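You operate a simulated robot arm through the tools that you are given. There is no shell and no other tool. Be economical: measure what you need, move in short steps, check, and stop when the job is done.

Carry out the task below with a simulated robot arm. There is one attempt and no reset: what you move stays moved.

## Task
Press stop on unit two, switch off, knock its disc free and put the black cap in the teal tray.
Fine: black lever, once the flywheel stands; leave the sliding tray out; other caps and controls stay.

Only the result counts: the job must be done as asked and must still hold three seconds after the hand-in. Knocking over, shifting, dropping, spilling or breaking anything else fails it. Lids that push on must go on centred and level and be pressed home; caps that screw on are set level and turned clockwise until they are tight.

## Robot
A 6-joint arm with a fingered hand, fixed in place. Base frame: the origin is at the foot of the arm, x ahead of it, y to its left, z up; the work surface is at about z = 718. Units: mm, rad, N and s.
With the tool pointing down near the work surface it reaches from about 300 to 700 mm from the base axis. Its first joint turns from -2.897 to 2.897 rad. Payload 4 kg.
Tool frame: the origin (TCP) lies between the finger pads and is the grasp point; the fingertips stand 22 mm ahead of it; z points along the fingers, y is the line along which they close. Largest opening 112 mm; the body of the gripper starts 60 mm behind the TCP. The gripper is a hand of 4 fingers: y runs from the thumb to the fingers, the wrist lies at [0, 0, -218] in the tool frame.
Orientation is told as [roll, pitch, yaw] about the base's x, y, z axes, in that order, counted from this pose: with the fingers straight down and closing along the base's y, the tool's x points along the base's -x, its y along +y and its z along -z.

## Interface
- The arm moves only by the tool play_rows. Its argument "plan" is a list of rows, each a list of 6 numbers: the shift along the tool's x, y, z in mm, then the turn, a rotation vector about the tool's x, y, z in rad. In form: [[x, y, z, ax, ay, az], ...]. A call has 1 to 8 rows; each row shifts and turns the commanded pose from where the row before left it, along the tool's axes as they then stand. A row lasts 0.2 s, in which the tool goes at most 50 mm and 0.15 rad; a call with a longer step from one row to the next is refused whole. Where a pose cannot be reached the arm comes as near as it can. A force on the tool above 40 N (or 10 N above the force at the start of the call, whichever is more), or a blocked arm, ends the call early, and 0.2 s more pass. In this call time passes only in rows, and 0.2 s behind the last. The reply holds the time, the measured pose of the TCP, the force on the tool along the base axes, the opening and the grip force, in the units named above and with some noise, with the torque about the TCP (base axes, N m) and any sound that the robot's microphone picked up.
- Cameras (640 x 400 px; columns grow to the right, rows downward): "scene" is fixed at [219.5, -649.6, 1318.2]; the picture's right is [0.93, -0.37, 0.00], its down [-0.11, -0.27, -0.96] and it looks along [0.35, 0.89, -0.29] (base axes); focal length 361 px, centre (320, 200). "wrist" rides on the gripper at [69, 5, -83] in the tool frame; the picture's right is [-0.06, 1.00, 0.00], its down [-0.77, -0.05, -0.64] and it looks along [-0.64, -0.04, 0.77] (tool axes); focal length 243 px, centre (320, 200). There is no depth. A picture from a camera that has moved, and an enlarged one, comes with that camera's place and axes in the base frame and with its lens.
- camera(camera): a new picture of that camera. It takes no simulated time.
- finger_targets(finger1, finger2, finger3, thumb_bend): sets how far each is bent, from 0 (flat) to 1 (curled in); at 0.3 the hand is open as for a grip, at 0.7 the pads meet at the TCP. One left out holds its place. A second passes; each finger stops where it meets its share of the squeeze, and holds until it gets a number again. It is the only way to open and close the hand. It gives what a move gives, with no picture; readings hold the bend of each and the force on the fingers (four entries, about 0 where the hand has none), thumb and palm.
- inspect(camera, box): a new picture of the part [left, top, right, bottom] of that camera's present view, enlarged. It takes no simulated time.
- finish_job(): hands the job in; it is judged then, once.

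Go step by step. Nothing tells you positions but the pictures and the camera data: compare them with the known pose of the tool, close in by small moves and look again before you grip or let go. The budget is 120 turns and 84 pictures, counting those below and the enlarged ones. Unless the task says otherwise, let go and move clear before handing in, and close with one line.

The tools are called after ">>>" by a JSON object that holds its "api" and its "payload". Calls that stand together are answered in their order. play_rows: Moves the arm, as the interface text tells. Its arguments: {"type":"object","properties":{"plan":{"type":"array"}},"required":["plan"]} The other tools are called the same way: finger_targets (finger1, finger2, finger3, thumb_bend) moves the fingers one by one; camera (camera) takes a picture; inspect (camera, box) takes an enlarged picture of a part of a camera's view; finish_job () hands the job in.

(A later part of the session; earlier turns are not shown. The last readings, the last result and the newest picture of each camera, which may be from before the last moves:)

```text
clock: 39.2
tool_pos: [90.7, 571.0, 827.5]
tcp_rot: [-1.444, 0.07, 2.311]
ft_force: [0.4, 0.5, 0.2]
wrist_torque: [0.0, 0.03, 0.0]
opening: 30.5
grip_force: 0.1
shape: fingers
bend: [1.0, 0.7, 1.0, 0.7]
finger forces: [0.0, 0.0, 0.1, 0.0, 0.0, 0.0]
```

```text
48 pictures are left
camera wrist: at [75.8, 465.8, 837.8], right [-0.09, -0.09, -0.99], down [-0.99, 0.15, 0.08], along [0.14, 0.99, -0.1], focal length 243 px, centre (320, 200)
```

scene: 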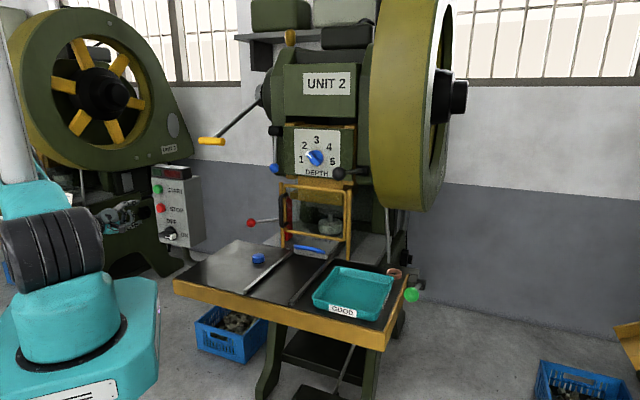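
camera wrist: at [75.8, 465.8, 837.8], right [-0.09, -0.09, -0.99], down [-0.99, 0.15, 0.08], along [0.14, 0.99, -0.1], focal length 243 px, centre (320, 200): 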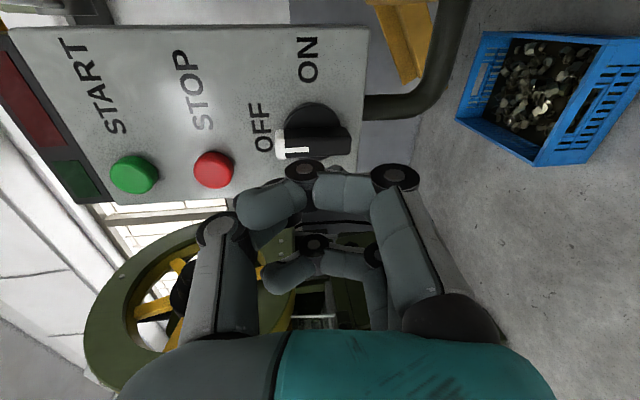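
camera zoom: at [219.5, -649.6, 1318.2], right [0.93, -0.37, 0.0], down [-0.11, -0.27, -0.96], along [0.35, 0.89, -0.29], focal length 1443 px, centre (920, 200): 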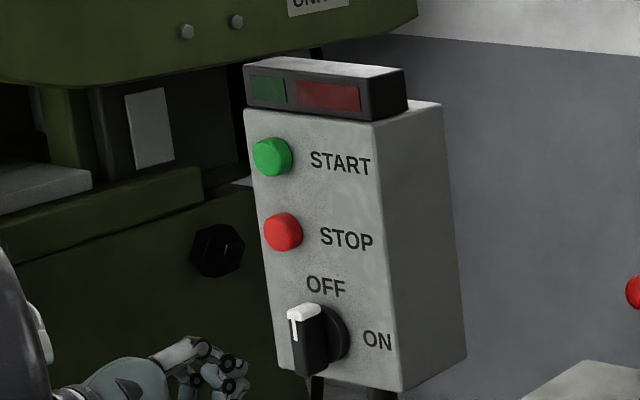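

The switch stands at OFF. Next I raise the hand and swing it over to the front of the press to study the black lever, guard and nest.

>>> {"api": "play_rows", "payload": {"plan": [[0, -45, 0, 0, 0, 0], [0, -45, 0, 0, 0, 0], [0, -45, 0, 0, 0, 0], [0, -40, 0, 0, 0, 0], [45, 0, 0, 0, 0, 0], [45, 0, 0, 0, 0, 0], [45, 0, 0, 0, 0, 0], [45, 0, 0, 0, 0, 0]]}}

>>> {"api": "play_rows", "payload": {"plan": [[45, 0, 0, 0, 0, 0], [45, 0, 0, 0, 0, 0], [45, 0, 0, 0, 0, 0], [45, 0, 0, 0, 0, 0], [45, 0, 0, 0, 0, 0], [0, 0, 20, 0.1, 0, 0]]}}

>>> {"api": "camera", "payload": {"camera": "scene"}}

```text
clock: 41.0
tool_pos: [221.8, 490.2, 1029.1]
tcp_rot: [-1.433, 0.072, 2.308]
ft_force: [0.3, 1.2, -0.6]
wrist_torque: [0.03, 0.04, -0.03]
opening: 30.3
grip_force: 0.1
shape: fingers
bend: [1.0, 0.7, 1.0, 0.7]
finger forces: [0.0, 0.0, 0.0, 0.1, 0.0, 0.0]
out of reach, approached as far as the arm can: row 7, 8
```

```text
clock: 42.4
tool_pos: [417.6, 390.6, 1091.8]
tcp_rot: [-1.542, 0.071, 2.311]
ft_force: [0.1, -0.6, 0.6]
wrist_torque: [0.0, -0.03, -0.04]
opening: 30.6
grip_force: 0.1
shape: fingers
bend: [1.0, 0.7, 1.0, 0.7]
finger forces: [0.0, 0.0, 0.0, 0.0, 0.0, 0.0]
out of reach, approached as far as the arm can: row 1, 2, 3, 4, 6
```

```text
47 pictures are left
```

scene: 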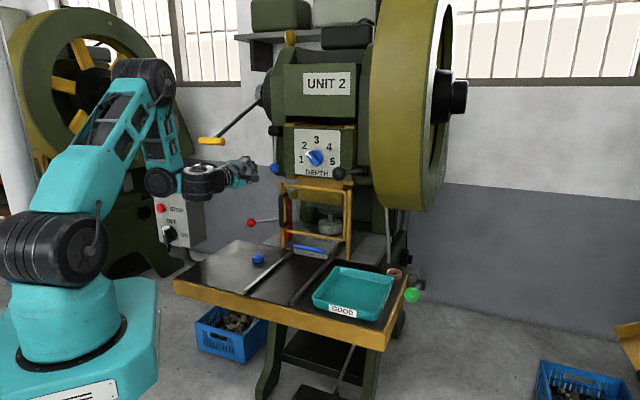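

>>> {"api": "play_rows", "payload": {"plan": [[0, 0, 0, 0, 0, -0.15], [0, 0, 0, 0, 0, -0.15], [0, 0, 0, 0, 0, -0.15], [0, 0, 0, 0, 0, -0.15], [0, 0, 0, 0, 0, -0.15], [0, 0, 0, 0, 0, -0.15], [0, 0, 0, 0, 0, -0.15], [0, 0, 0, 0, 0, -0.15]]}}

>>> {"api": "camera", "payload": {"camera": "wrist"}}

```text
clock: 44.2
tool_pos: [419.6, 391.2, 1091.2]
tcp_rot: [-1.474, 1.272, 2.404]
ft_force: [-0.1, 0.6, -0.1]
wrist_torque: [0.0, 0.04, -0.04]
opening: 30.6
grip_force: 0.1
shape: fingers
bend: [1.0, 0.7, 1.0, 0.7]
finger forces: [0.0, 0.1, 0.1, 0.1, 0.1, 0.0]
```

```text
46 pictures are left
camera wrist: at [375.0, 320.3, 1158.8], right [0.62, -0.7, -0.35], down [-0.67, -0.24, -0.7], along [0.4, 0.67, -0.62], focal length 243 px, centre (320, 200)
```

wrist: 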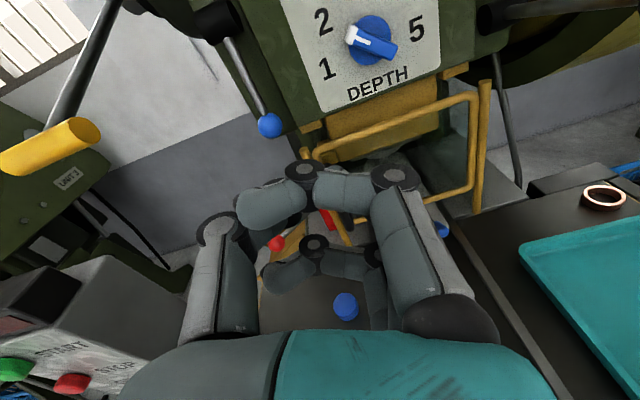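

>>> {"api": "play_rows", "payload": {"plan": [[0, 0, -30, 0, 0, -0.15], [0, 40, 0, 0, 0, -0.12], [0, 45, 0, 0, 0, 0], [0, 45, -20, 0, 0, 0]]}}

>>> {"api": "finger_targets", "payload": {"finger1": 0.3, "finger2": 0.3, "finger3": 0.3, "thumb_bend": 0.3}}

>>> {"api": "camera", "payload": {"camera": "wrist"}}

>>> {"api": "inspect", "payload": {"camera": "scene", "box": [230, 110, 470, 260]}}

```text
clock: 45.2
tool_pos: [462.9, 309.0, 1098.0]
tcp_rot: [-1.426, 1.327, 2.452]
ft_force: [0.6, 0.3, 0.1]
wrist_torque: [-0.01, -0.01, -0.01]
opening: 30.5
grip_force: 0.1
shape: fingers
bend: [1.0, 0.7, 1.0, 0.7]
finger forces: [0.0, 0.1, 0.1, 0.0, 0.0, 0.1]
out of reach, approached as far as the arm can: row 1, 2, 4
```

```text
clock: 46.2
tool_pos: [463.3, 309.9, 1098.7]
tcp_rot: [-1.426, 1.325, 2.451]
ft_force: [0.1, -0.2, -0.4]
wrist_torque: [0.03, -0.04, -0.04]
opening: 112.6
grip_force: 0.1
shape: fingers
bend: [0.3, 0.3, 0.3, 0.3]
finger forces: [0.1, 0.1, 0.0, 0.0, 0.0, 0.1]
```

```text
45 pictures are left
camera wrist: at [417.4, 240.8, 1166.8], right [0.63, -0.71, -0.3], down [-0.65, -0.28, -0.71], along [0.42, 0.64, -0.64], focal length 243 px, centre (320, 200)
```

wrist: 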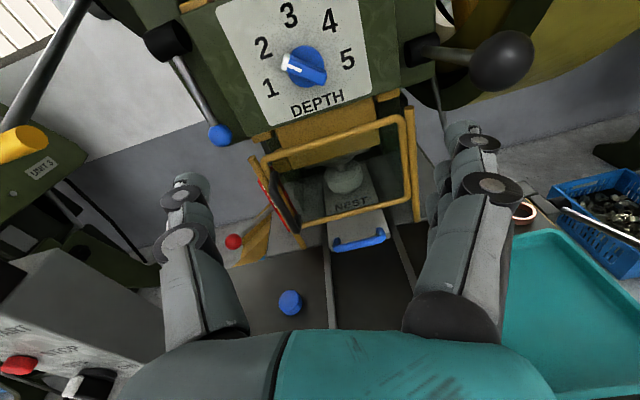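

```text
2.67 times, centred on (350, 185) of scene
camera zoom: at [219.5, -649.6, 1318.2], right [0.93, -0.37, 0.0], down [-0.11, -0.27, -0.96], along [0.35, 0.89, -0.29], focal length 962 px, centre (240, 240)
```

zoom: 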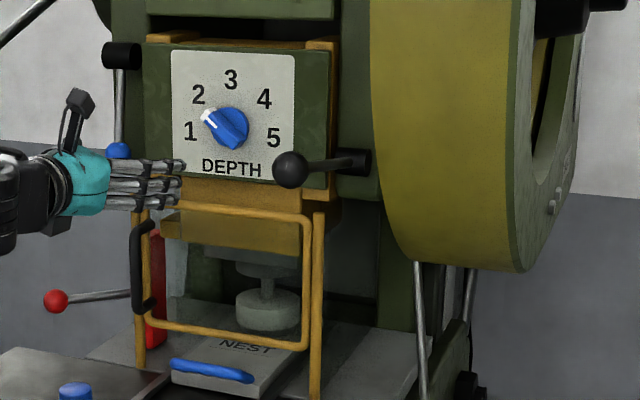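

>>> {"api": "inspect", "payload": {"camera": "wrist", "box": [230, 90, 430, 260]}}

>>> {"api": "inspect", "payload": {"camera": "scene", "box": [275, 175, 365, 260]}}

```text
2.35 times, centred on (330, 175) of wrist
camera zoom: at [417.4, 240.8, 1166.8], right [0.63, -0.71, -0.3], down [-0.65, -0.28, -0.71], along [0.42, 0.64, -0.64], focal length 571 px, centre (296, 259)
```

zoom: 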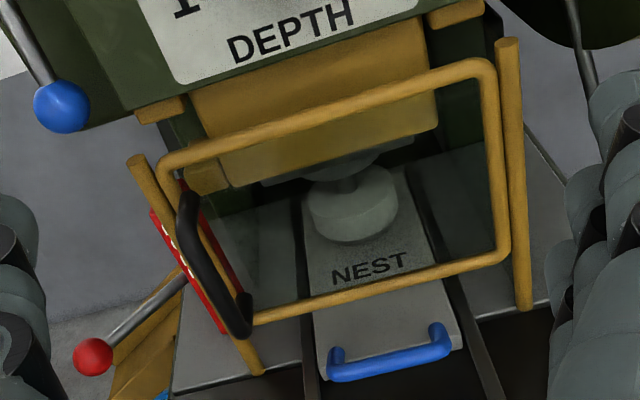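

```text
4.71 times, centred on (320, 218) of scene
camera zoom: at [219.5, -649.6, 1318.2], right [0.93, -0.37, 0.0], down [-0.11, -0.27, -0.96], along [0.35, 0.89, -0.29], focal length 1697 px, centre (320, 118)
```

zoom: 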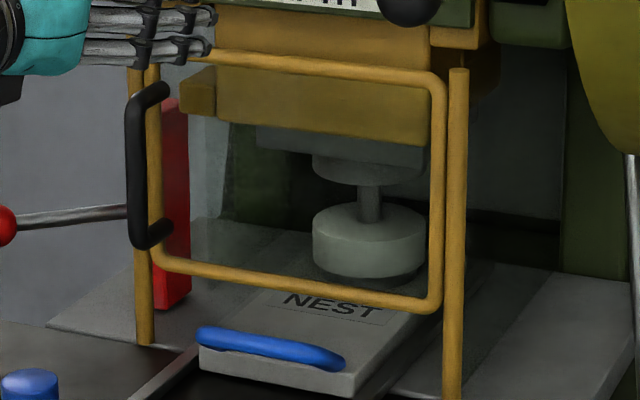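

The black-ball lever sticks out toward me: ball at about (649, 290, 1084), pivot behind it. A punch holds a disc above the NEST. I'll check the flywheel while moving a closed hand over the ball.

>>> {"api": "inspect", "payload": {"camera": "scene", "box": [360, 0, 480, 220]}}

>>> {"api": "finger_targets", "payload": {"finger1": 0.7, "finger2": 0.7, "finger3": 0.7, "thumb_bend": 0.7}}

>>> {"api": "play_rows", "payload": {"plan": [[26, 29, 0, 0, 0, 0], [26, 29, 0, 0, 0, 0], [26, 29, 0, 0, 0, 0], [26, 29, 0, 0, 0, 0], [0, 0, 40, 0, 0, 0], [0, 0, 40, 0, 0, 0]]}}

>>> {"api": "camera", "payload": {"camera": "wrist"}}

>>> {"api": "inspect", "payload": {"camera": "scene", "box": [360, 0, 480, 220]}}

```text
1.82 times, centred on (420, 110) of scene
camera zoom: at [219.5, -649.6, 1318.2], right [0.93, -0.37, 0.0], down [-0.11, -0.27, -0.96], along [0.35, 0.89, -0.29], focal length 656 px, centre (138, 364)
```

zoom: 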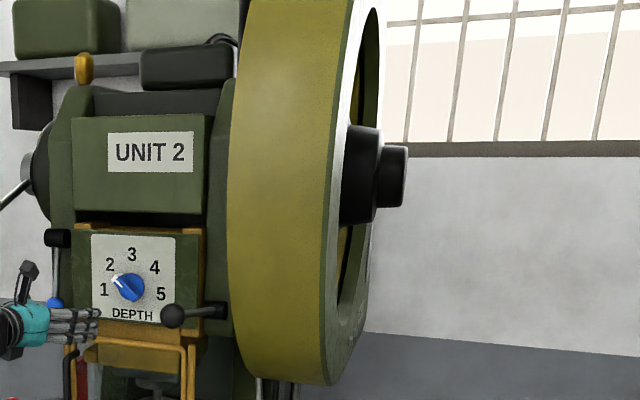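

```text
clock: 47.2
tool_pos: [463.6, 309.5, 1097.9]
tcp_rot: [-1.423, 1.325, 2.451]
ft_force: [0.0, -0.1, -0.7]
wrist_torque: [0.0, -0.01, 0.02]
opening: 10.0
grip_force: 0.0
shape: fingers
bend: [0.7, 0.7, 0.7, 0.7]
finger forces: [0.1, 0.0, 0.0, 0.1, 0.1, 0.1]
```

```text
clock: 48.6
tool_pos: [509.8, 243.9, 1073.2]
tcp_rot: [-1.47, 1.318, 2.407]
ft_force: [0.7, 0.0, -0.4]
wrist_torque: [-0.04, -0.02, 0.0]
opening: 9.9
grip_force: 0.0
shape: fingers
bend: [0.7, 0.7, 0.7, 0.7]
finger forces: [0.0, 0.0, 0.1, 0.1, 0.1, 0.1]
out of reach, approached as far as the arm can: row 1, 2, 3, 4, 5, 6
```

```text
40 pictures are left
camera wrist: at [464.1, 173.7, 1141.7], right [0.63, -0.71, -0.31], down [-0.65, -0.27, -0.71], along [0.42, 0.65, -0.63], focal length 243 px, centre (320, 200)
```

wrist: 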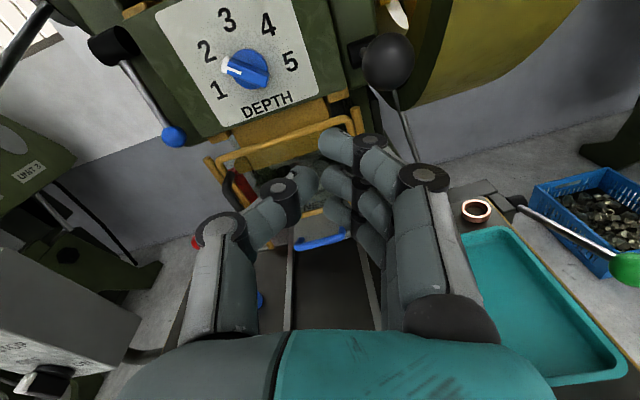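

```text
1.82 times, centred on (420, 110) of scene
camera zoom: at [219.5, -649.6, 1318.2], right [0.93, -0.37, 0.0], down [-0.11, -0.27, -0.96], along [0.35, 0.89, -0.29], focal length 656 px, centre (138, 364)
```

zoom: 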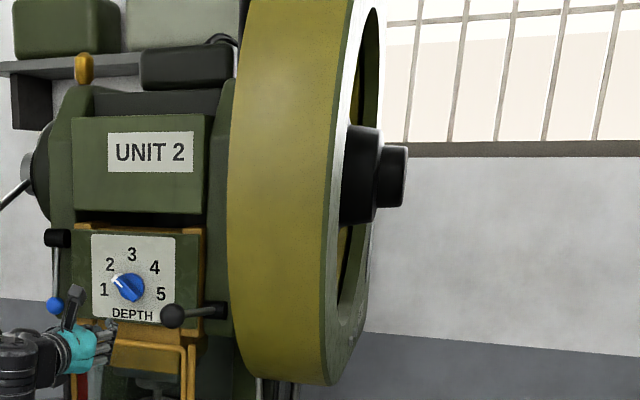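

The flywheel stands still (identical views over time). The camera-up posture is at its limit, so I roll back to the easy posture and tilt the tool 45° down to press the ball from above.

>>> {"api": "play_rows", "payload": {"plan": [[0, 0, -20, 0, 0, 0.15], [0, 0, -20, 0, 0, 0.15], [0, 0, 0, 0, 0, 0.15], [0, 0, 0, 0, 0, 0.15], [0, 0, 0, 0, 0, 0.15], [0, 0, 0, 0, 0, 0.15], [0, 0, 0, 0, 0, 0.15], [0, 0, 0, 0, 0, 0.15]]}}

>>> {"api": "play_rows", "payload": {"plan": [[0, 0, 0, 0, 0, 0.1], [0, 0, 0, -0.15, 0, 0], [0, 0, 0, -0.15, 0, 0], [0, 0, 0, -0.15, 0, 0], [0, 0, 0, -0.15, 0, 0], [0, 0, 0, -0.1, 0, 0], [0, -40, 0, 0, 0, 0], [0, -40, 0, 0, 0, 0]]}}

```text
clock: 50.4
tool_pos: [478.4, 215.8, 1071.4]
tcp_rot: [-1.54, 0.13, 2.312]
ft_force: [0.4, -0.5, -0.4]
wrist_torque: [-0.01, 0.0, 0.01]
opening: 9.7
grip_force: 0.1
shape: fingers
bend: [0.7, 0.7, 0.7, 0.7]
finger forces: [0.1, 0.0, 0.0, 0.0, 0.0, 0.1]
```

```text
clock: 52.2
tool_pos: [386.2, 232.7, 801.7]
tcp_rot: [-0.857, 0.035, 2.308]
ft_force: [0.6, 0.8, 0.3]
wrist_torque: [-0.03, -0.01, -0.03]
opening: 9.4
grip_force: 0.0
shape: fingers
bend: [0.7, 0.7, 0.7, 0.7]
finger forces: [0.0, 0.0, 0.0, 0.0, 0.0, 0.1]
out of reach, approached as far as the arm can: row 2, 3, 4, 5, 6, 7, 8
```

The arm drooped to z≈802 (a reach limit), no contact. Checking the posture.

>>> {"api": "camera", "payload": {"camera": "scene"}}

>>> {"api": "play_rows", "payload": {"plan": [[0, -20, -20, 0, 0, 0], [0, -20, -20, 0, 0, 0]]}}

```text
38 pictures are left
```

scene: 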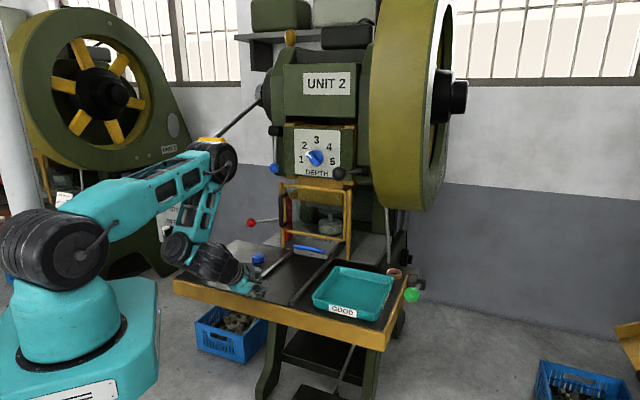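

```text
clock: 52.8
tool_pos: [383.7, 233.0, 797.6]
tcp_rot: [-0.848, 0.033, 2.308]
ft_force: [-0.4, -0.6, 0.1]
wrist_torque: [0.02, -0.02, -0.03]
opening: 9.6
grip_force: 0.2
shape: fingers
bend: [0.7, 0.7, 0.7, 0.7]
finger forces: [0.0, 0.1, 0.0, 0.0, 0.1, 0.0]
out of reach, approached as far as the arm can: row 1, 2
```

This posture only works with a near-horizontal tool. Tilting back up to horizontal and raising.

>>> {"api": "play_rows", "payload": {"plan": [[0, 0, 0, 0.15, 0, 0], [0, -20, 0, 0.15, 0, 0], [0, -30, 0, 0.15, 0, 0], [0, -40, 0, 0.15, 0, 0], [0, -40, 0, 0.12, 0, 0], [0, -40, 0, 0, 0, 0], [0, -40, 0, 0, 0, 0], [0, -40, 0, 0, 0, 0]]}}

>>> {"api": "play_rows", "payload": {"plan": [[0, -40, 0, 0, 0, 0], [20, -40, 0, 0, 0, 0], [40, -20, 0, 0, 0, 0], [20, -20, 0, 0, 0, 0]]}}

```text
clock: 54.6
tool_pos: [428.2, 285.8, 1046.2]
tcp_rot: [-1.56, 0.033, 2.308]
ft_force: [0.5, -0.6, -0.6]
wrist_torque: [0.02, 0.0, 0.01]
opening: 9.6
grip_force: 0.1
shape: fingers
bend: [0.7, 0.7, 0.7, 0.7]
finger forces: [0.0, 0.0, 0.0, 0.0, 0.0, 0.1]
out of reach, approached as far as the arm can: row 5, 8
```

```text
clock: 55.6
tool_pos: [462.2, 228.8, 1138.5]
tcp_rot: [-1.569, 0.035, 2.311]
ft_force: [-0.3, 0.6, -0.9]
wrist_torque: [0.01, -0.02, -0.02]
opening: 9.8
grip_force: 0.1
shape: fingers
bend: [0.7, 0.7, 0.7, 0.7]
finger forces: [0.0, 0.0, 0.1, 0.0, 0.0, 0.0]
out of reach, approached as far as the arm can: row 1, 3, 4
```

>>> {"api": "play_rows", "payload": {"plan": [[40, -5, 0, 0, 0, 0], [38, -5, 0, 0, 0, 0], [0, 0, 40, 0, 0, 0], [0, 0, 40, 0, 0, 0], [0, 0, 40, 0, 0, 0]]}}

>>> {"api": "camera", "payload": {"camera": "wrist"}}

>>> {"api": "inspect", "payload": {"camera": "scene", "box": [280, 110, 420, 220]}}

```text
clock: 56.8
tool_pos: [517.1, 244.6, 1076.7]
tcp_rot: [-1.565, 0.033, 2.307]
ft_force: [0.4, 0.0, 0.6]
wrist_torque: [-0.02, -0.02, -0.01]
opening: 9.7
grip_force: 0.0
shape: fingers
bend: [0.7, 0.7, 0.7, 0.7]
finger forces: [0.0, 0.0, 0.1, 0.0, 0.1, 0.1]
out of reach, approached as far as the arm can: row 1, 2, 3, 4, 5
```

```text
37 pictures are left
camera wrist: at [502.0, 138.2, 1073.6], right [-0.02, 0.02, -1.0], down [-0.99, 0.14, 0.03], along [0.14, 0.99, 0.02], focal length 243 px, centre (320, 200)
```

wrist: 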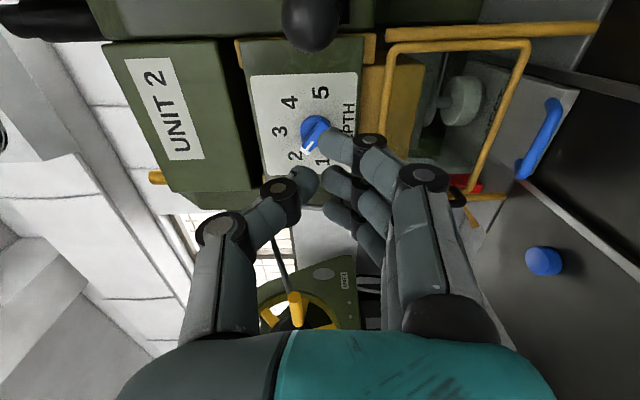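

```text
3.64 times, centred on (350, 165) of scene
camera zoom: at [219.5, -649.6, 1318.2], right [0.93, -0.37, 0.0], down [-0.11, -0.27, -0.96], along [0.35, 0.89, -0.29], focal length 1312 px, centre (211, 327)
```

zoom: 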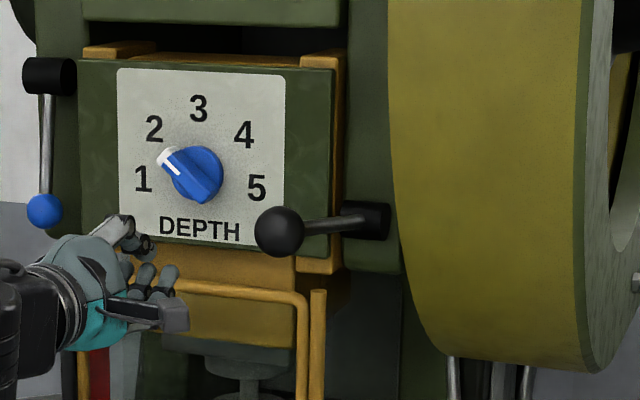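

Reach along this heading is limited on the right; I'll turn the heading to point radially at the ball.

>>> {"api": "play_rows", "payload": {"plan": [[0, 0, 0, 0, 0.15, 0], [0, 0, 0, 0, 0.15, 0], [0, -20, 0, 0, 0, 0], [0, -20, 0, 0, 0, 0], [0, -20, 0, 0, 0, 0]]}}

>>> {"api": "play_rows", "payload": {"plan": [[0, 0, 40, 0, 0, 0]]}}

```text
clock: 58.0
tool_pos: [520.6, 237.5, 1130.8]
tcp_rot: [-1.571, 0.034, 2.007]
ft_force: [-0.9, 0.5, 0.4]
wrist_torque: [0.0, 0.0, 0.01]
opening: 10.0
grip_force: 0.0
shape: fingers
bend: [0.7, 0.7, 0.7, 0.7]
finger forces: [0.0, 0.0, 0.0, 0.1, 0.0, 0.0]
out of reach, approached as far as the arm can: row 2
```

```text
clock: 58.4
tool_pos: [552.4, 257.6, 1129.6]
tcp_rot: [-1.572, 0.033, 1.999]
ft_force: [-0.6, -0.3, 0.2]
wrist_torque: [-0.02, 0.0, 0.03]
opening: 9.8
grip_force: 0.0
shape: fingers
bend: [0.7, 0.7, 0.7, 0.7]
finger forces: [0.0, 0.0, 0.2, 0.0, 0.0, 0.1]
out of reach, approached as far as the arm can: row 1
```

Heading works. Advancing over the ball.

>>> {"api": "play_rows", "payload": {"plan": [[5, -8, 20, 0, 0, 0], [5, -8, 20, 0, 0, 0], [0, -4, 20, 0, 0, 0], [0, 0, 20, 0, 0, 0]]}}

>>> {"api": "inspect", "payload": {"camera": "scene", "box": [280, 110, 420, 220]}}

>>> {"api": "camera", "payload": {"camera": "wrist"}}

```text
clock: 59.4
tool_pos: [610.1, 307.6, 1142.9]
tcp_rot: [-1.572, 0.032, 2.0]
ft_force: [0.4, 0.1, -0.3]
wrist_torque: [0.0, 0.0, -0.03]
opening: 9.6
grip_force: 0.0
shape: fingers
bend: [0.7, 0.7, 0.7, 0.7]
finger forces: [0.1, 0.0, 0.0, 0.0, 0.0, 0.1]
out of reach, approached as far as the arm can: row 1, 2, 3, 4
```

```text
3.64 times, centred on (350, 165) of scene
camera zoom: at [219.5, -649.6, 1318.2], right [0.93, -0.37, 0.0], down [-0.11, -0.27, -0.96], along [0.35, 0.89, -0.29], focal length 1312 px, centre (211, 327)
```

zoom: 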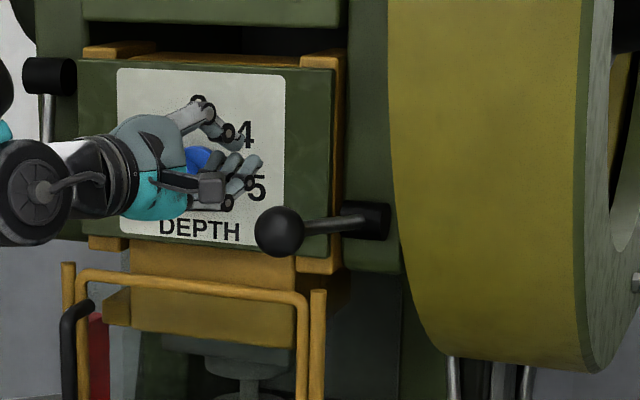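

```text
34 pictures are left
camera wrist: at [563.4, 210.4, 1140.8], right [-0.01, 0.03, -1.0], down [-0.9, 0.43, 0.02], along [0.43, 0.9, 0.02], focal length 243 px, centre (320, 200)
```

wrist: 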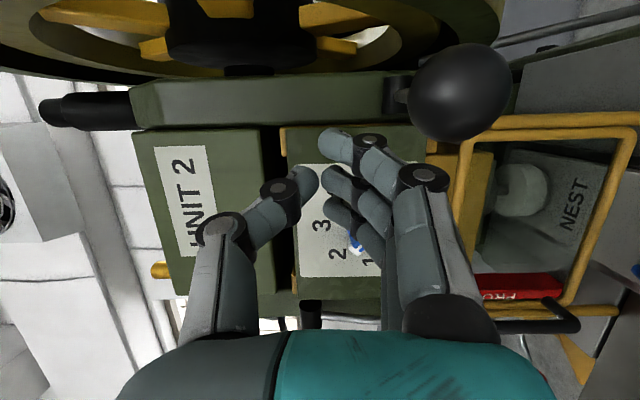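

I'll turn the heading further to the right and shift over the ball.

>>> {"api": "play_rows", "payload": {"plan": [[0, 0, -10, 0, 0.15, 0], [0, 0, -10, 0, 0.15, 0], [0, -5, 0, 0, 0, 0]]}}

>>> {"api": "play_rows", "payload": {"plan": [[10, 0, 10, 0, 0, 0], [10, 0, 15, 0, 0, 0], [5, 0, 15, 0, 0, 0]]}}

```text
clock: 60.2
tool_pos: [590.5, 302.7, 1150.0]
tcp_rot: [-1.582, 0.031, 1.708]
ft_force: [0.2, 0.0, 0.4]
wrist_torque: [0.03, 0.01, 0.01]
opening: 9.9
grip_force: 0.0
shape: fingers
bend: [0.7, 0.7, 0.7, 0.7]
finger forces: [0.0, 0.0, 0.0, 0.1, 0.1, 0.0]
```

```text
clock: 61.0
tool_pos: [632.7, 282.1, 1151.2]
tcp_rot: [-1.58, 0.034, 1.711]
ft_force: [-0.3, -0.8, 0.1]
wrist_torque: [-0.01, 0.03, 0.05]
opening: 9.8
grip_force: 0.0
shape: fingers
bend: [0.7, 0.7, 0.7, 0.7]
finger forces: [0.1, 0.0, 0.0, 0.1, 0.0, 0.0]
```

The hand is now above the ball. Pushing down in small steps.

>>> {"api": "play_rows", "payload": {"plan": [[0, 8, 0, 0, 0, 0], [0, 8, 0, 0, 0, 0], [0, 8, 0, 0, 0, 0], [0, 8, 0, 0, 0, 0], [0, 8, 0, 0, 0, 0]]}}

>>> {"api": "inspect", "payload": {"camera": "scene", "box": [280, 110, 420, 220]}}

```text
clock: 62.2
tool_pos: [634.3, 279.7, 1112.0]
tcp_rot: [-1.582, 0.033, 1.711]
ft_force: [-5.3, -2.4, 3.4]
wrist_torque: [-0.02, 0.12, 0.02]
opening: 9.9
grip_force: 3.5
shape: fingers
bend: [0.7, 0.71, 0.71, 0.7]
finger forces: [0.0, 4.5, 2.1, 0.0, 0.1, 0.0]
```

```text
3.64 times, centred on (350, 165) of scene
camera zoom: at [219.5, -649.6, 1318.2], right [0.93, -0.37, 0.0], down [-0.11, -0.27, -0.96], along [0.35, 0.89, -0.29], focal length 1312 px, centre (211, 327)
```

zoom: 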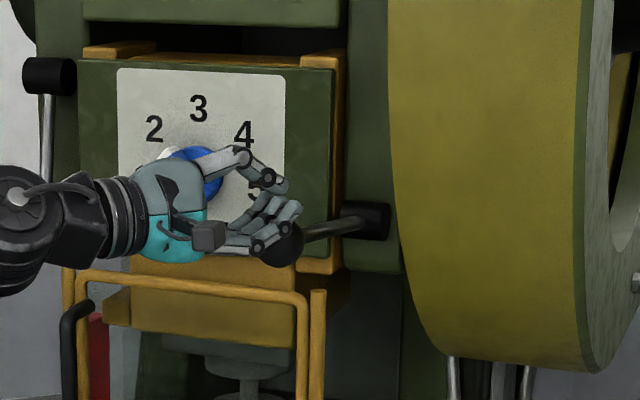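

The lever follows downward. Continuing.

>>> {"api": "play_rows", "payload": {"plan": [[0, 10, 0, 0, 0, 0], [0, 10, 0, 0, 0, 0], [0, 10, 0, 0, 0, 0], [0, 10, 0, 0, 0, 0], [0, 10, 0, 0, 0, 0], [0, 10, 0, 0, 0, 0]]}}

>>> {"api": "inspect", "payload": {"camera": "scene", "box": [265, 130, 405, 260]}}

```text
clock: 63.6
tool_pos: [636.8, 281.0, 1054.2]
tcp_rot: [-1.587, 0.03, 1.711]
ft_force: [-10.1, -1.0, 23.1]
wrist_torque: [0.13, 0.06, 0.06]
opening: 13.5
grip_force: 12.8
shape: fingers
bend: [0.7, 0.71, 0.72, 0.68]
finger forces: [0.0, 16.4, 8.2, 0.0, 0.0, 0.0]
```

```text
3.08 times, centred on (335, 195) of scene
camera zoom: at [219.5, -649.6, 1318.2], right [0.93, -0.37, 0.0], down [-0.11, -0.27, -0.96], along [0.35, 0.89, -0.29], focal length 1110 px, centre (274, 215)
```

zoom: 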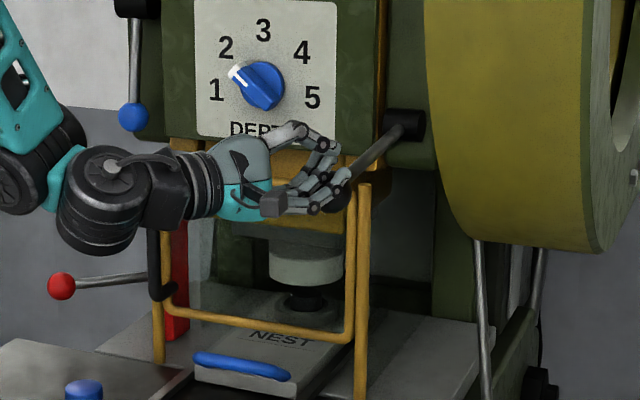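

The disc area changed: a black piece appears over the nest. Enlarging.

>>> {"api": "inspect", "payload": {"camera": "scene", "box": [295, 190, 365, 250]}}

```text
6.67 times, centred on (330, 220) of scene
camera zoom: at [219.5, -649.6, 1318.2], right [0.93, -0.37, 0.0], down [-0.11, -0.27, -0.96], along [0.35, 0.89, -0.29], focal length 2405 px, centre (253, 67)
```

zoom: 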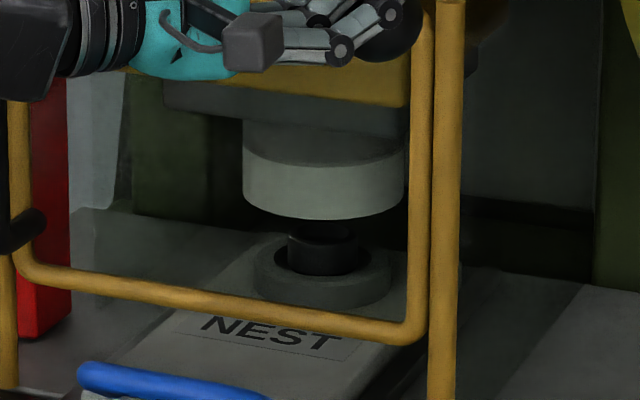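

The sleeve rose and a black cap shows in the nest ring. I'll push the lever a bit further to its end stop.

>>> {"api": "play_rows", "payload": {"plan": [[0, 8, 0, 0, 0, 0], [0, 8, 0, 0, 0, 0], [0, 8, 0, 0, 0, 0]]}}

>>> {"api": "inspect", "payload": {"camera": "scene", "box": [295, 180, 395, 250]}}

```text
clock: 64.1
tool_pos: [635.1, 279.4, 1045.5]
tcp_rot: [-1.594, 0.036, 1.71]
ft_force: [-37.9, -14.4, 21.6]
wrist_torque: [-0.03, 0.3, 0.26]
opening: 16.3
grip_force: 22.7
shape: fingers
bend: [0.7, 0.72, 0.73, 0.67]
finger forces: [0.0, 31.2, 14.9, 0.0, 0.0, 0.0]
stopped in row 2: the force on the tool passed its limit at 41 N (the readings are from after the stop); the commanded pose is now the measured one
```

```text
5.71 times, centred on (345, 215) of scene
camera zoom: at [219.5, -649.6, 1318.2], right [0.93, -0.37, 0.0], down [-0.11, -0.27, -0.96], along [0.35, 0.89, -0.29], focal length 2061 px, centre (177, 114)
```

zoom: 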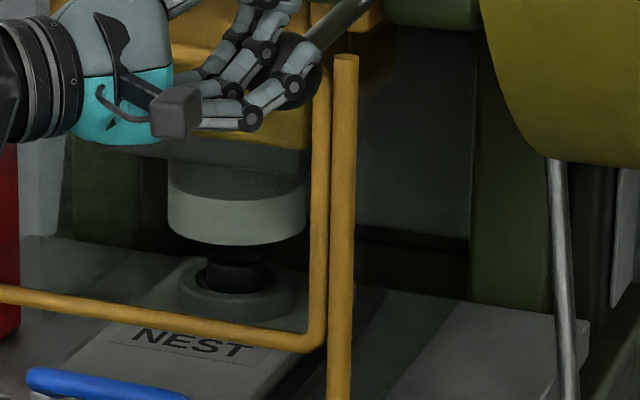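

The lever seems at its stop. I'll lift off and see what remains.

>>> {"api": "play_rows", "payload": {"plan": [[0, 0, -4, 0, 0, 0], [0, -15, 0, 0, 0, 0], [0, -25, 0, 0, 0, 0], [0, -40, 0, 0, 0, 0], [0, -40, 0, 0, 0, 0]]}}

>>> {"api": "inspect", "payload": {"camera": "scene", "box": [275, 150, 395, 250]}}

```text
clock: 65.3
tool_pos: [628.0, 285.1, 1159.4]
tcp_rot: [-1.584, 0.033, 1.709]
ft_force: [-0.8, -0.7, -0.9]
wrist_torque: [-0.01, 0.02, 0.0]
opening: 9.9
grip_force: 0.1
shape: fingers
bend: [0.7, 0.7, 0.7, 0.7]
finger forces: [0.0, 0.0, 0.1, 0.0, 0.1, 0.1]
```

```text
4.00 times, centred on (335, 200) of scene
camera zoom: at [219.5, -649.6, 1318.2], right [0.93, -0.37, 0.0], down [-0.11, -0.27, -0.96], along [0.35, 0.89, -0.29], focal length 1443 px, centre (260, 200)
```

zoom: 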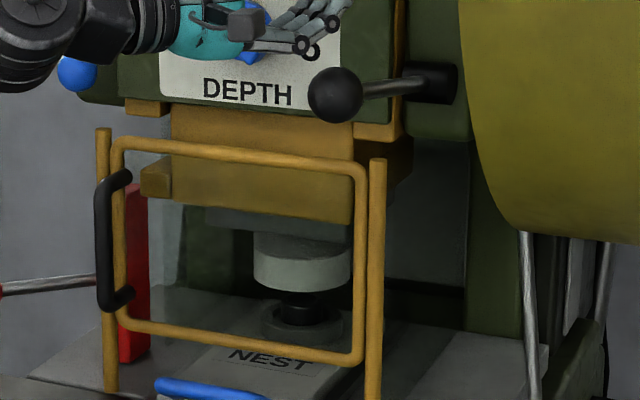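

The lever sprang back, the sleeve stays raised and a black cap sits in the nest. Now I retract and come down in front of the nest to look at the blue handle.

>>> {"api": "play_rows", "payload": {"plan": [[0, 0, -45, 0, 0, 0], [0, 0, -45, 0, 0, 0], [-20, 20, 0, 0, -0.15, 0], [-20, 30, 0, 0, -0.15, 0], [-20, 30, 0, 0, -0.15, 0], [-10, 40, 0, 0, -0.14, 0], [0, 40, 0, 0, 0, 0], [0, 40, 0, 0, 0, 0]]}}

>>> {"api": "finger_targets", "payload": {"finger1": 0.3, "finger2": 0.3, "finger3": 0.3, "thumb_bend": 0.3}}

>>> {"api": "camera", "payload": {"camera": "wrist"}}

```text
clock: 67.1
tool_pos: [515.3, 336.0, 955.8]
tcp_rot: [-1.567, 0.035, 2.301]
ft_force: [-0.1, 1.2, -0.2]
wrist_torque: [-0.04, -0.01, -0.01]
opening: 9.6
grip_force: 0.0
shape: fingers
bend: [0.7, 0.7, 0.7, 0.7]
finger forces: [0.0, 0.0, 0.0, 0.1, 0.1, 0.0]
out of reach, approached as far as the arm can: row 5, 6
```

```text
clock: 68.1
tool_pos: [516.7, 333.4, 955.5]
tcp_rot: [-1.565, 0.037, 2.299]
ft_force: [-1.0, 0.7, -1.1]
wrist_torque: [0.0, -0.01, 0.01]
opening: 112.6
grip_force: 0.0
shape: fingers
bend: [0.3, 0.3, 0.3, 0.3]
finger forces: [0.1, 0.1, 0.0, 0.1, 0.1, 0.0]
```

```text
28 pictures are left
camera wrist: at [500.8, 228.3, 954.0], right [-0.02, 0.02, -1.0], down [-0.99, 0.14, 0.02], along [0.14, 0.99, 0.01], focal length 243 px, centre (320, 200)
```

wrist: 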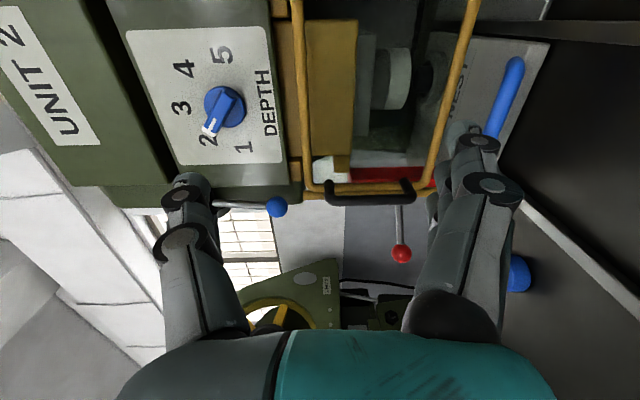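

The blue handle bar runs from r≈-12 to 107 mm at about (628, 501, 757), just ahead of the sliding plate. I'll come down to a standoff in front of it with the hand slightly tilted and nearly closed.

>>> {"api": "finger_targets", "payload": {"finger1": 0.58, "finger2": 0.58, "finger3": 0.58, "thumb_bend": 0.52}}

>>> {"api": "play_rows", "payload": {"plan": [[-12, 35, 5, 0, 0, 0], [-12, 35, 5, 0, 0, 0], [-12, 30, 5, 0, 0, 0], [-12, 30, 5, 0, 0, 0], [0, 20, 20, -0.15, 0, 0], [0, 0, 20, -0.15, 0, 0]]}}

>>> {"api": "camera", "payload": {"camera": "wrist"}}

```text
clock: 69.1
tool_pos: [516.5, 335.0, 954.7]
tcp_rot: [-1.565, 0.037, 2.3]
ft_force: [-0.4, 0.2, 1.2]
wrist_torque: [0.01, 0.01, -0.03]
opening: 45.6
grip_force: 0.0
shape: fingers
bend: [0.57, 0.57, 0.57, 0.52]
finger forces: [0.1, 0.1, 0.0, 0.0, 0.1, 0.0]
```

```text
clock: 70.5
tool_pos: [511.5, 406.0, 811.3]
tcp_rot: [-1.358, 0.043, 2.26]
ft_force: [-0.6, -0.3, 0.0]
wrist_torque: [-0.02, 0.01, -0.05]
opening: 45.9
grip_force: 0.1
shape: fingers
bend: [0.57, 0.57, 0.57, 0.52]
finger forces: [0.1, 0.0, 0.0, 0.0, 0.0, 0.0]
out of reach, approached as far as the arm can: row 5, 6
```

```text
27 pictures are left
camera wrist: at [491.6, 302.4, 826.6], right [-0.18, -0.12, -0.98], down [-0.97, 0.2, 0.15], along [0.18, 0.97, -0.15], focal length 243 px, centre (320, 200)
```

wrist: 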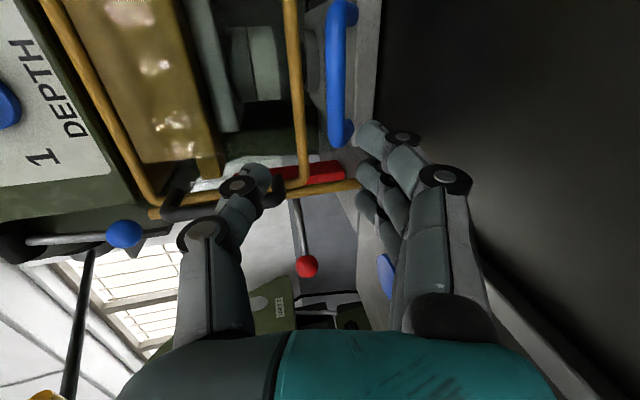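

Handle bar is at z≈760, gate bar bottom at ≈791 behind it. Narrowing the thumb slightly and moving to a 50 mm standoff.

>>> {"api": "finger_targets", "payload": {"thumb_bend": 0.59}}

>>> {"api": "play_rows", "payload": {"plan": [[0, 5, 31, -0.03, 0, 0], [0, 5, 31, -0.03, 0, 0], [0, 5, 31, -0.03, 0, 0]]}}

>>> {"api": "camera", "payload": {"camera": "wrist"}}

>>> {"api": "inspect", "payload": {"camera": "scene", "box": [270, 190, 390, 280]}}

```text
clock: 71.5
tool_pos: [511.6, 407.5, 811.6]
tcp_rot: [-1.359, 0.041, 2.258]
ft_force: [-0.3, -0.4, -0.2]
wrist_torque: [0.0, 0.0, 0.01]
opening: 36.1
grip_force: 0.1
shape: fingers
bend: [0.57, 0.57, 0.57, 0.59]
finger forces: [0.0, 0.0, 0.0, 0.0, 0.1, 0.0]
```

```text
clock: 72.3
tool_pos: [561.0, 472.4, 776.7]
tcp_rot: [-1.27, 0.043, 2.249]
ft_force: [0.0, 0.6, 0.6]
wrist_torque: [0.02, -0.03, -0.02]
opening: 36.4
grip_force: 0.1
shape: fingers
bend: [0.57, 0.57, 0.57, 0.59]
finger forces: [0.1, 0.0, 0.0, 0.0, 0.0, 0.0]
out of reach, approached as far as the arm can: row 2, 3
```

```text
26 pictures are left
camera wrist: at [540.9, 370.3, 799.5], right [-0.25, -0.17, -0.95], down [-0.95, 0.23, 0.21], along [0.18, 0.96, -0.21], focal length 243 px, centre (320, 200)
```

wrist: 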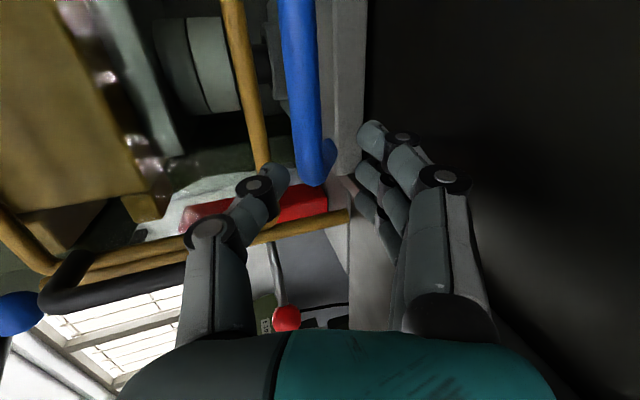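

```text
4.44 times, centred on (330, 235) of scene
camera zoom: at [219.5, -649.6, 1318.2], right [0.93, -0.37, 0.0], down [-0.11, -0.27, -0.96], along [0.35, 0.89, -0.29], focal length 1603 px, centre (276, 44)
```

zoom: 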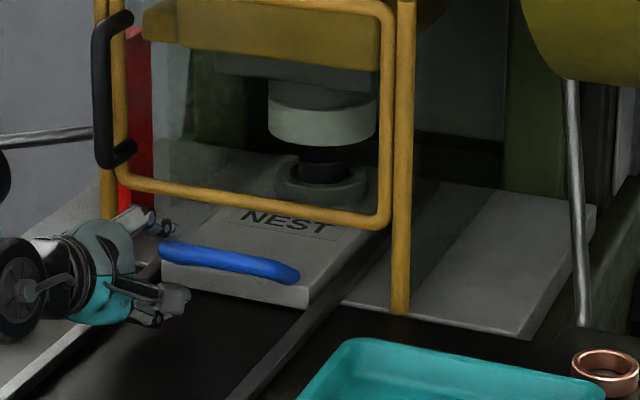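

Standoff good; TCP a bit left. Advancing toward the bar.

>>> {"api": "play_rows", "payload": {"plan": [[5, -3, 19, 0, 0, 0], [5, -3, 19, 0, 0, 0]]}}

>>> {"api": "camera", "payload": {"camera": "wrist"}}

```text
clock: 72.9
tool_pos: [574.8, 498.4, 770.9]
tcp_rot: [-1.268, 0.041, 2.247]
ft_force: [0.3, 0.6, -0.4]
wrist_torque: [0.0, 0.02, -0.01]
opening: 36.6
grip_force: 0.1
shape: fingers
bend: [0.57, 0.57, 0.57, 0.59]
finger forces: [0.0, 0.0, 0.0, 0.0, 0.0, 0.1]
out of reach, approached as far as the arm can: row 1, 2
```

```text
24 pictures are left
camera wrist: at [554.3, 395.9, 793.9], right [-0.25, -0.17, -0.95], down [-0.95, 0.23, 0.21], along [0.18, 0.96, -0.21], focal length 243 px, centre (320, 200)
```

wrist: 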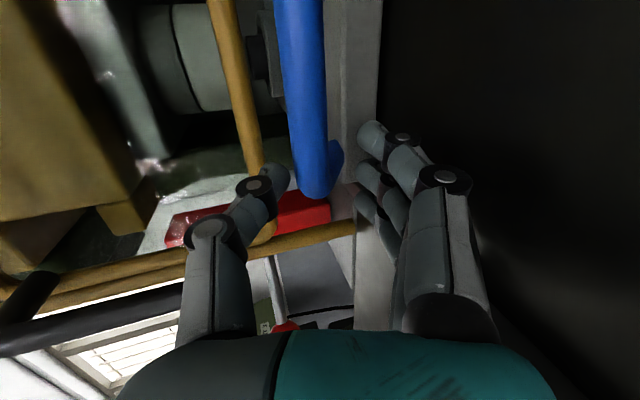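

It slides left again, so I'll turn the heading ~17° to the right as before.

>>> {"api": "play_rows", "payload": {"plan": [[0, 0, -25, 0, 0.143, 0.044], [0, 0, -15, 0, 0.143, 0.044], [15, 0, 0, 0, 0, 0]]}}

```text
clock: 73.7
tool_pos: [548.5, 463.3, 781.4]
tcp_rot: [-1.28, 0.04, 1.961]
ft_force: [-0.2, 1.2, -0.1]
wrist_torque: [0.01, 0.0, 0.0]
opening: 36.3
grip_force: 0.0
shape: fingers
bend: [0.57, 0.57, 0.57, 0.59]
finger forces: [0.0, 0.0, 0.0, 0.1, 0.1, 0.1]
```

>>> {"api": "play_rows", "payload": {"plan": [[-2, -2, 25, 0, 0, 0], [-2, -2, 25, 0, 0, 0]]}}

>>> {"api": "camera", "payload": {"camera": "wrist"}}

```text
clock: 74.3
tool_pos: [593.3, 482.9, 770.8]
tcp_rot: [-1.282, 0.042, 1.959]
ft_force: [-1.0, 0.5, -0.9]
wrist_torque: [0.02, -0.01, -0.02]
opening: 36.6
grip_force: 0.1
shape: fingers
bend: [0.57, 0.57, 0.57, 0.59]
finger forces: [0.0, 0.1, 0.0, 0.1, 0.0, 0.1]
```

```text
23 pictures are left
camera wrist: at [544.7, 389.4, 793.9], right [-0.27, -0.09, -0.96], down [-0.85, 0.49, 0.2], along [0.45, 0.87, -0.21], focal length 243 px, centre (320, 200)
```

wrist: 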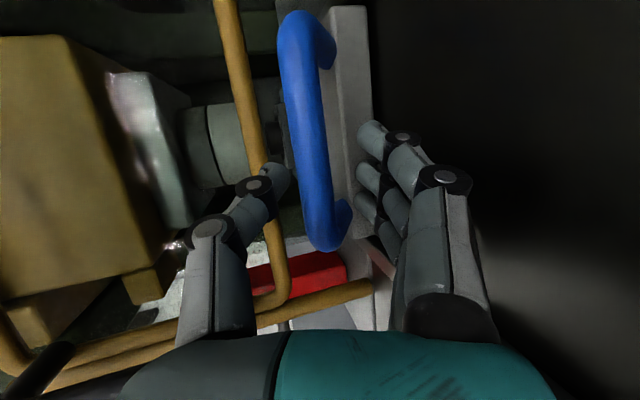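

The bar lies between thumb (above) and fingers (below) in view. Advancing the last 26 mm and closing.

>>> {"api": "play_rows", "payload": {"plan": [[-1, -3, 13, 0, 0, 0], [-1, -2, 13, 0, 0, 0]]}}

>>> {"api": "camera", "payload": {"camera": "wrist"}}

```text
clock: 74.9
tool_pos: [609.1, 489.0, 761.9]
tcp_rot: [-1.264, 0.051, 1.958]
ft_force: [-22.7, -17.5, 3.5]
wrist_torque: [-0.4, 0.56, 0.49]
opening: 36.5
grip_force: 13.8
shape: fingers
bend: [0.57, 0.57, 0.72, 0.59]
finger forces: [0.0, 0.0, 28.1, 0.0, 0.0, 0.0]
stopped in row 2: the force on the tool passed its limit at 44 N (the readings are from after the stop); the commanded pose is now the measured one
```

```text
22 pictures are left
camera wrist: at [561.1, 396.3, 786.3], right [-0.28, -0.1, -0.95], down [-0.85, 0.49, 0.2], along [0.45, 0.86, -0.22], focal length 243 px, centre (320, 200)
```

wrist: 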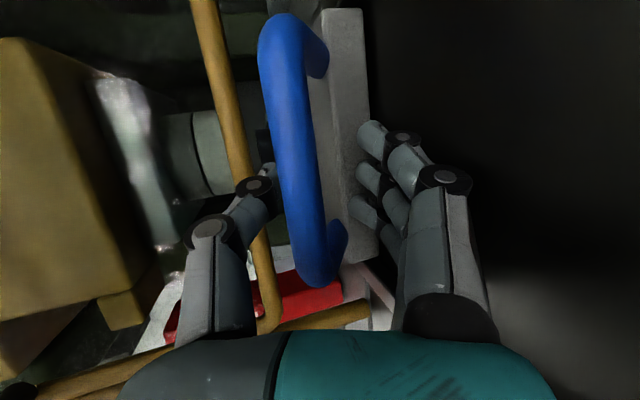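

Finger 3 has touched the plate's front face; the thumb tip is over and behind the bar. Backing off slightly and closing thumb and fingers on the bar.

>>> {"api": "play_rows", "payload": {"plan": [[0, 0, -5, 0, 0, 0]]}}

>>> {"api": "finger_targets", "payload": {"finger1": 0.7, "finger2": 0.7, "finger3": 0.7, "thumb_bend": 0.8}}

>>> {"api": "camera", "payload": {"camera": "wrist"}}

```text
clock: 75.3
tool_pos: [606.3, 487.9, 767.4]
tcp_rot: [-1.272, 0.046, 1.958]
ft_force: [-1.6, -3.1, 0.9]
wrist_torque: [-0.07, 0.07, -0.01]
opening: 36.4
grip_force: 2.3
shape: fingers
bend: [0.57, 0.57, 0.58, 0.59]
finger forces: [0.0, 0.0, 3.7, 0.1, 0.0, 0.0]
```

```text
clock: 76.3
tool_pos: [606.9, 488.0, 766.8]
tcp_rot: [-1.27, 0.046, 1.958]
ft_force: [-1.3, -2.7, 2.0]
wrist_torque: [-0.36, 0.35, 0.22]
opening: 8.2
grip_force: 12.5
shape: fingers
bend: [0.7, 0.69, 0.67, 0.73]
finger forces: [0.0, 0.0, 13.3, 0.0, 12.3, 0.0]
```

```text
21 pictures are left
camera wrist: at [557.9, 395.3, 789.7], right [-0.28, -0.09, -0.96], down [-0.85, 0.49, 0.2], along [0.45, 0.87, -0.22], focal length 243 px, centre (320, 200)
```

wrist: 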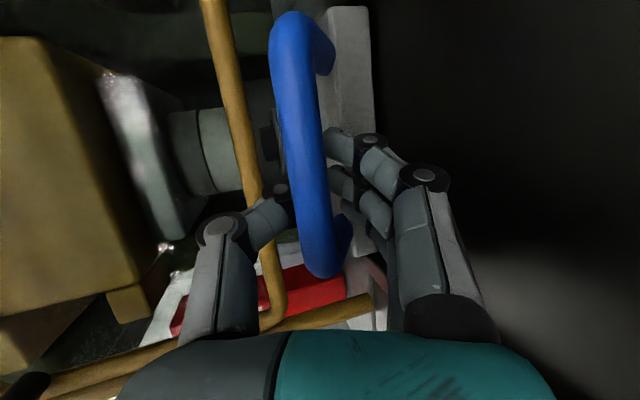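

Fingers and thumb now close behind the bar. Test pull of 20 mm.

>>> {"api": "play_rows", "payload": {"plan": [[3.4, 2.7, -9, 0, 0, 0], [3.4, 2.7, -9, 0, 0, 0]]}}

>>> {"api": "inspect", "payload": {"camera": "scene", "box": [270, 190, 390, 280]}}

```text
clock: 76.9
tool_pos: [590.9, 473.7, 766.0]
tcp_rot: [-1.271, 0.047, 1.96]
ft_force: [1.2, 0.1, 3.9]
wrist_torque: [-0.01, 0.03, 0.01]
opening: 6.9
grip_force: 1.6
shape: fingers
bend: [0.7, 0.68, 0.7, 0.77]
finger forces: [0.1, 0.0, 0.0, 0.0, 3.5, 0.1]
```

```text
4.44 times, centred on (330, 235) of scene
camera zoom: at [219.5, -649.6, 1318.2], right [0.93, -0.37, 0.0], down [-0.11, -0.27, -0.96], along [0.35, 0.89, -0.29], focal length 1603 px, centre (276, 44)
```

zoom: 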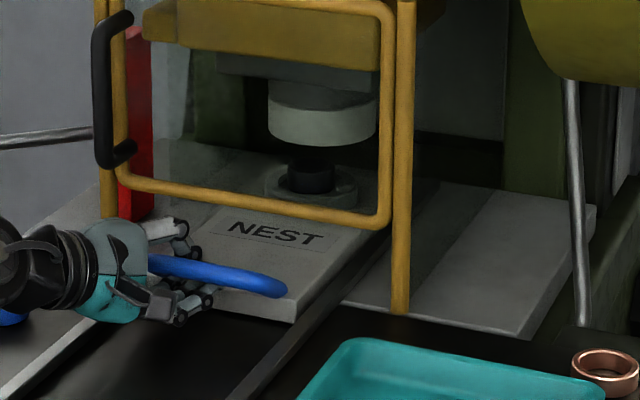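

The tray slides with the hand. Continuing the pull.

>>> {"api": "play_rows", "payload": {"plan": [[6.7, 5.4, -18, 0, 0, 0], [6.7, 5.4, -18, 0, 0, 0], [6.7, 5.4, -18, 0, 0, 0], [6.7, 5.4, -18, 0, 0, 0]]}}

>>> {"api": "inspect", "payload": {"camera": "scene", "box": [250, 190, 390, 295]}}

```text
clock: 77.9
tool_pos: [532.0, 422.4, 767.4]
tcp_rot: [-1.266, 0.049, 1.957]
ft_force: [7.8, -11.3, 2.1]
wrist_torque: [-0.19, -0.06, -0.09]
opening: 6.6
grip_force: 7.3
shape: fingers
bend: [0.7, 0.68, 0.68, 0.77]
finger forces: [0.0, 0.0, 11.4, 0.0, 2.7, 0.0]
```

```text
3.81 times, centred on (320, 242) of scene
camera zoom: at [219.5, -649.6, 1318.2], right [0.93, -0.37, 0.0], down [-0.11, -0.27, -0.96], along [0.35, 0.89, -0.29], focal length 1374 px, centre (320, 38)
```

zoom: 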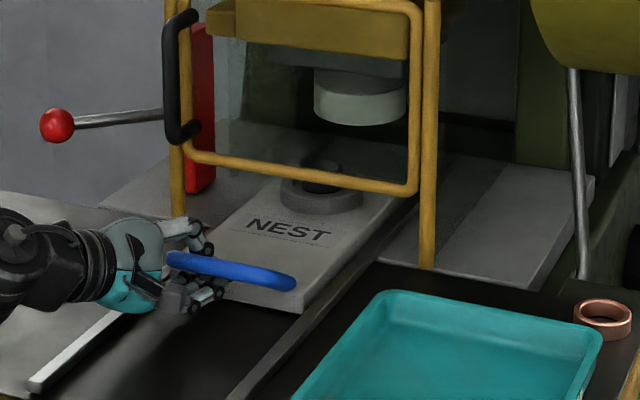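

>>> {"api": "play_rows", "payload": {"plan": [[8.2, 5.4, -18, 0, 0, 0], [7.7, 5.4, -18, 0, 0, 0], [7.7, 5.4, -18, 0, 0, 0], [7.7, 5.4, -18, 0, 0, 0]]}}

>>> {"api": "inspect", "payload": {"camera": "scene", "box": [230, 190, 390, 310]}}

```text
clock: 78.9
tool_pos: [474.2, 365.3, 770.3]
tcp_rot: [-1.267, 0.048, 1.959]
ft_force: [9.4, -11.7, -2.9]
wrist_torque: [-0.3, -0.1, -0.16]
opening: 6.6
grip_force: 7.6
shape: fingers
bend: [0.7, 0.68, 0.66, 0.78]
finger forces: [0.1, 0.0, 13.8, 0.0, 0.5, 0.0]
```

```text
3.33 times, centred on (310, 250) of scene
camera zoom: at [219.5, -649.6, 1318.2], right [0.93, -0.37, 0.0], down [-0.11, -0.27, -0.96], along [0.35, 0.89, -0.29], focal length 1202 px, centre (353, 33)
```

zoom: 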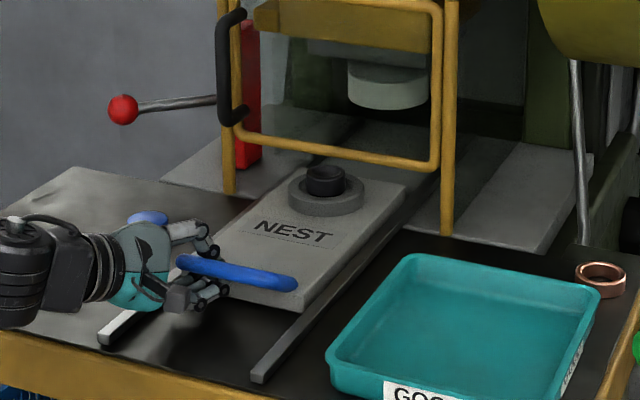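

The tray is coming out with the black cap in its ring, but the ring is still near the gate. Pulling about 100 mm more.

>>> {"api": "play_rows", "payload": {"plan": [[7, 5.4, -18, 0, 0, 0], [7, 5.4, -18, 0, 0, 0], [7, 5.4, -18, 0, 0, 0], [7, 5.4, -18, 0, 0, 0], [7, 5.4, -18, 0, 0, 0]]}}

>>> {"api": "inspect", "payload": {"camera": "scene", "box": [230, 190, 390, 310]}}

```text
clock: 79.8
tool_pos: [454.9, 345.7, 772.6]
tcp_rot: [-1.264, 0.055, 1.943]
ft_force: [9.5, -7.4, -3.2]
wrist_torque: [-0.32, -0.14, -0.19]
opening: 6.2
grip_force: 9.1
shape: fingers
bend: [0.7, 0.68, 0.64, 0.77]
finger forces: [0.1, 0.0, 13.5, 0.1, 4.5, 0.0]
out of reach, approached as far as the arm can: row 2, 3, 4
stopped in row 4: the force on the tool passed its limit at 42 N (the readings are from after the stop); the commanded pose is now the measured one
```

```text
3.33 times, centred on (310, 250) of scene
camera zoom: at [219.5, -649.6, 1318.2], right [0.93, -0.37, 0.0], down [-0.11, -0.27, -0.96], along [0.35, 0.89, -0.29], focal length 1202 px, centre (353, 33)
```

zoom: 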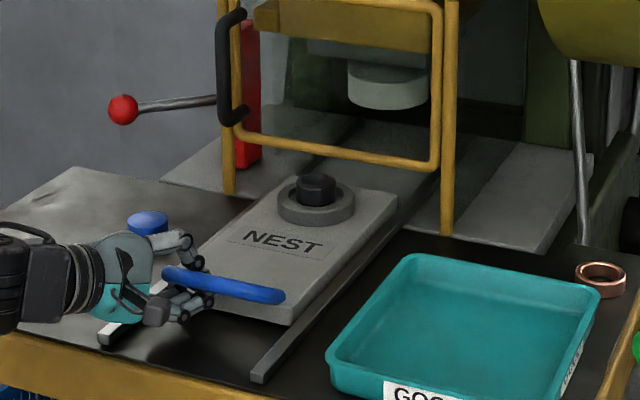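

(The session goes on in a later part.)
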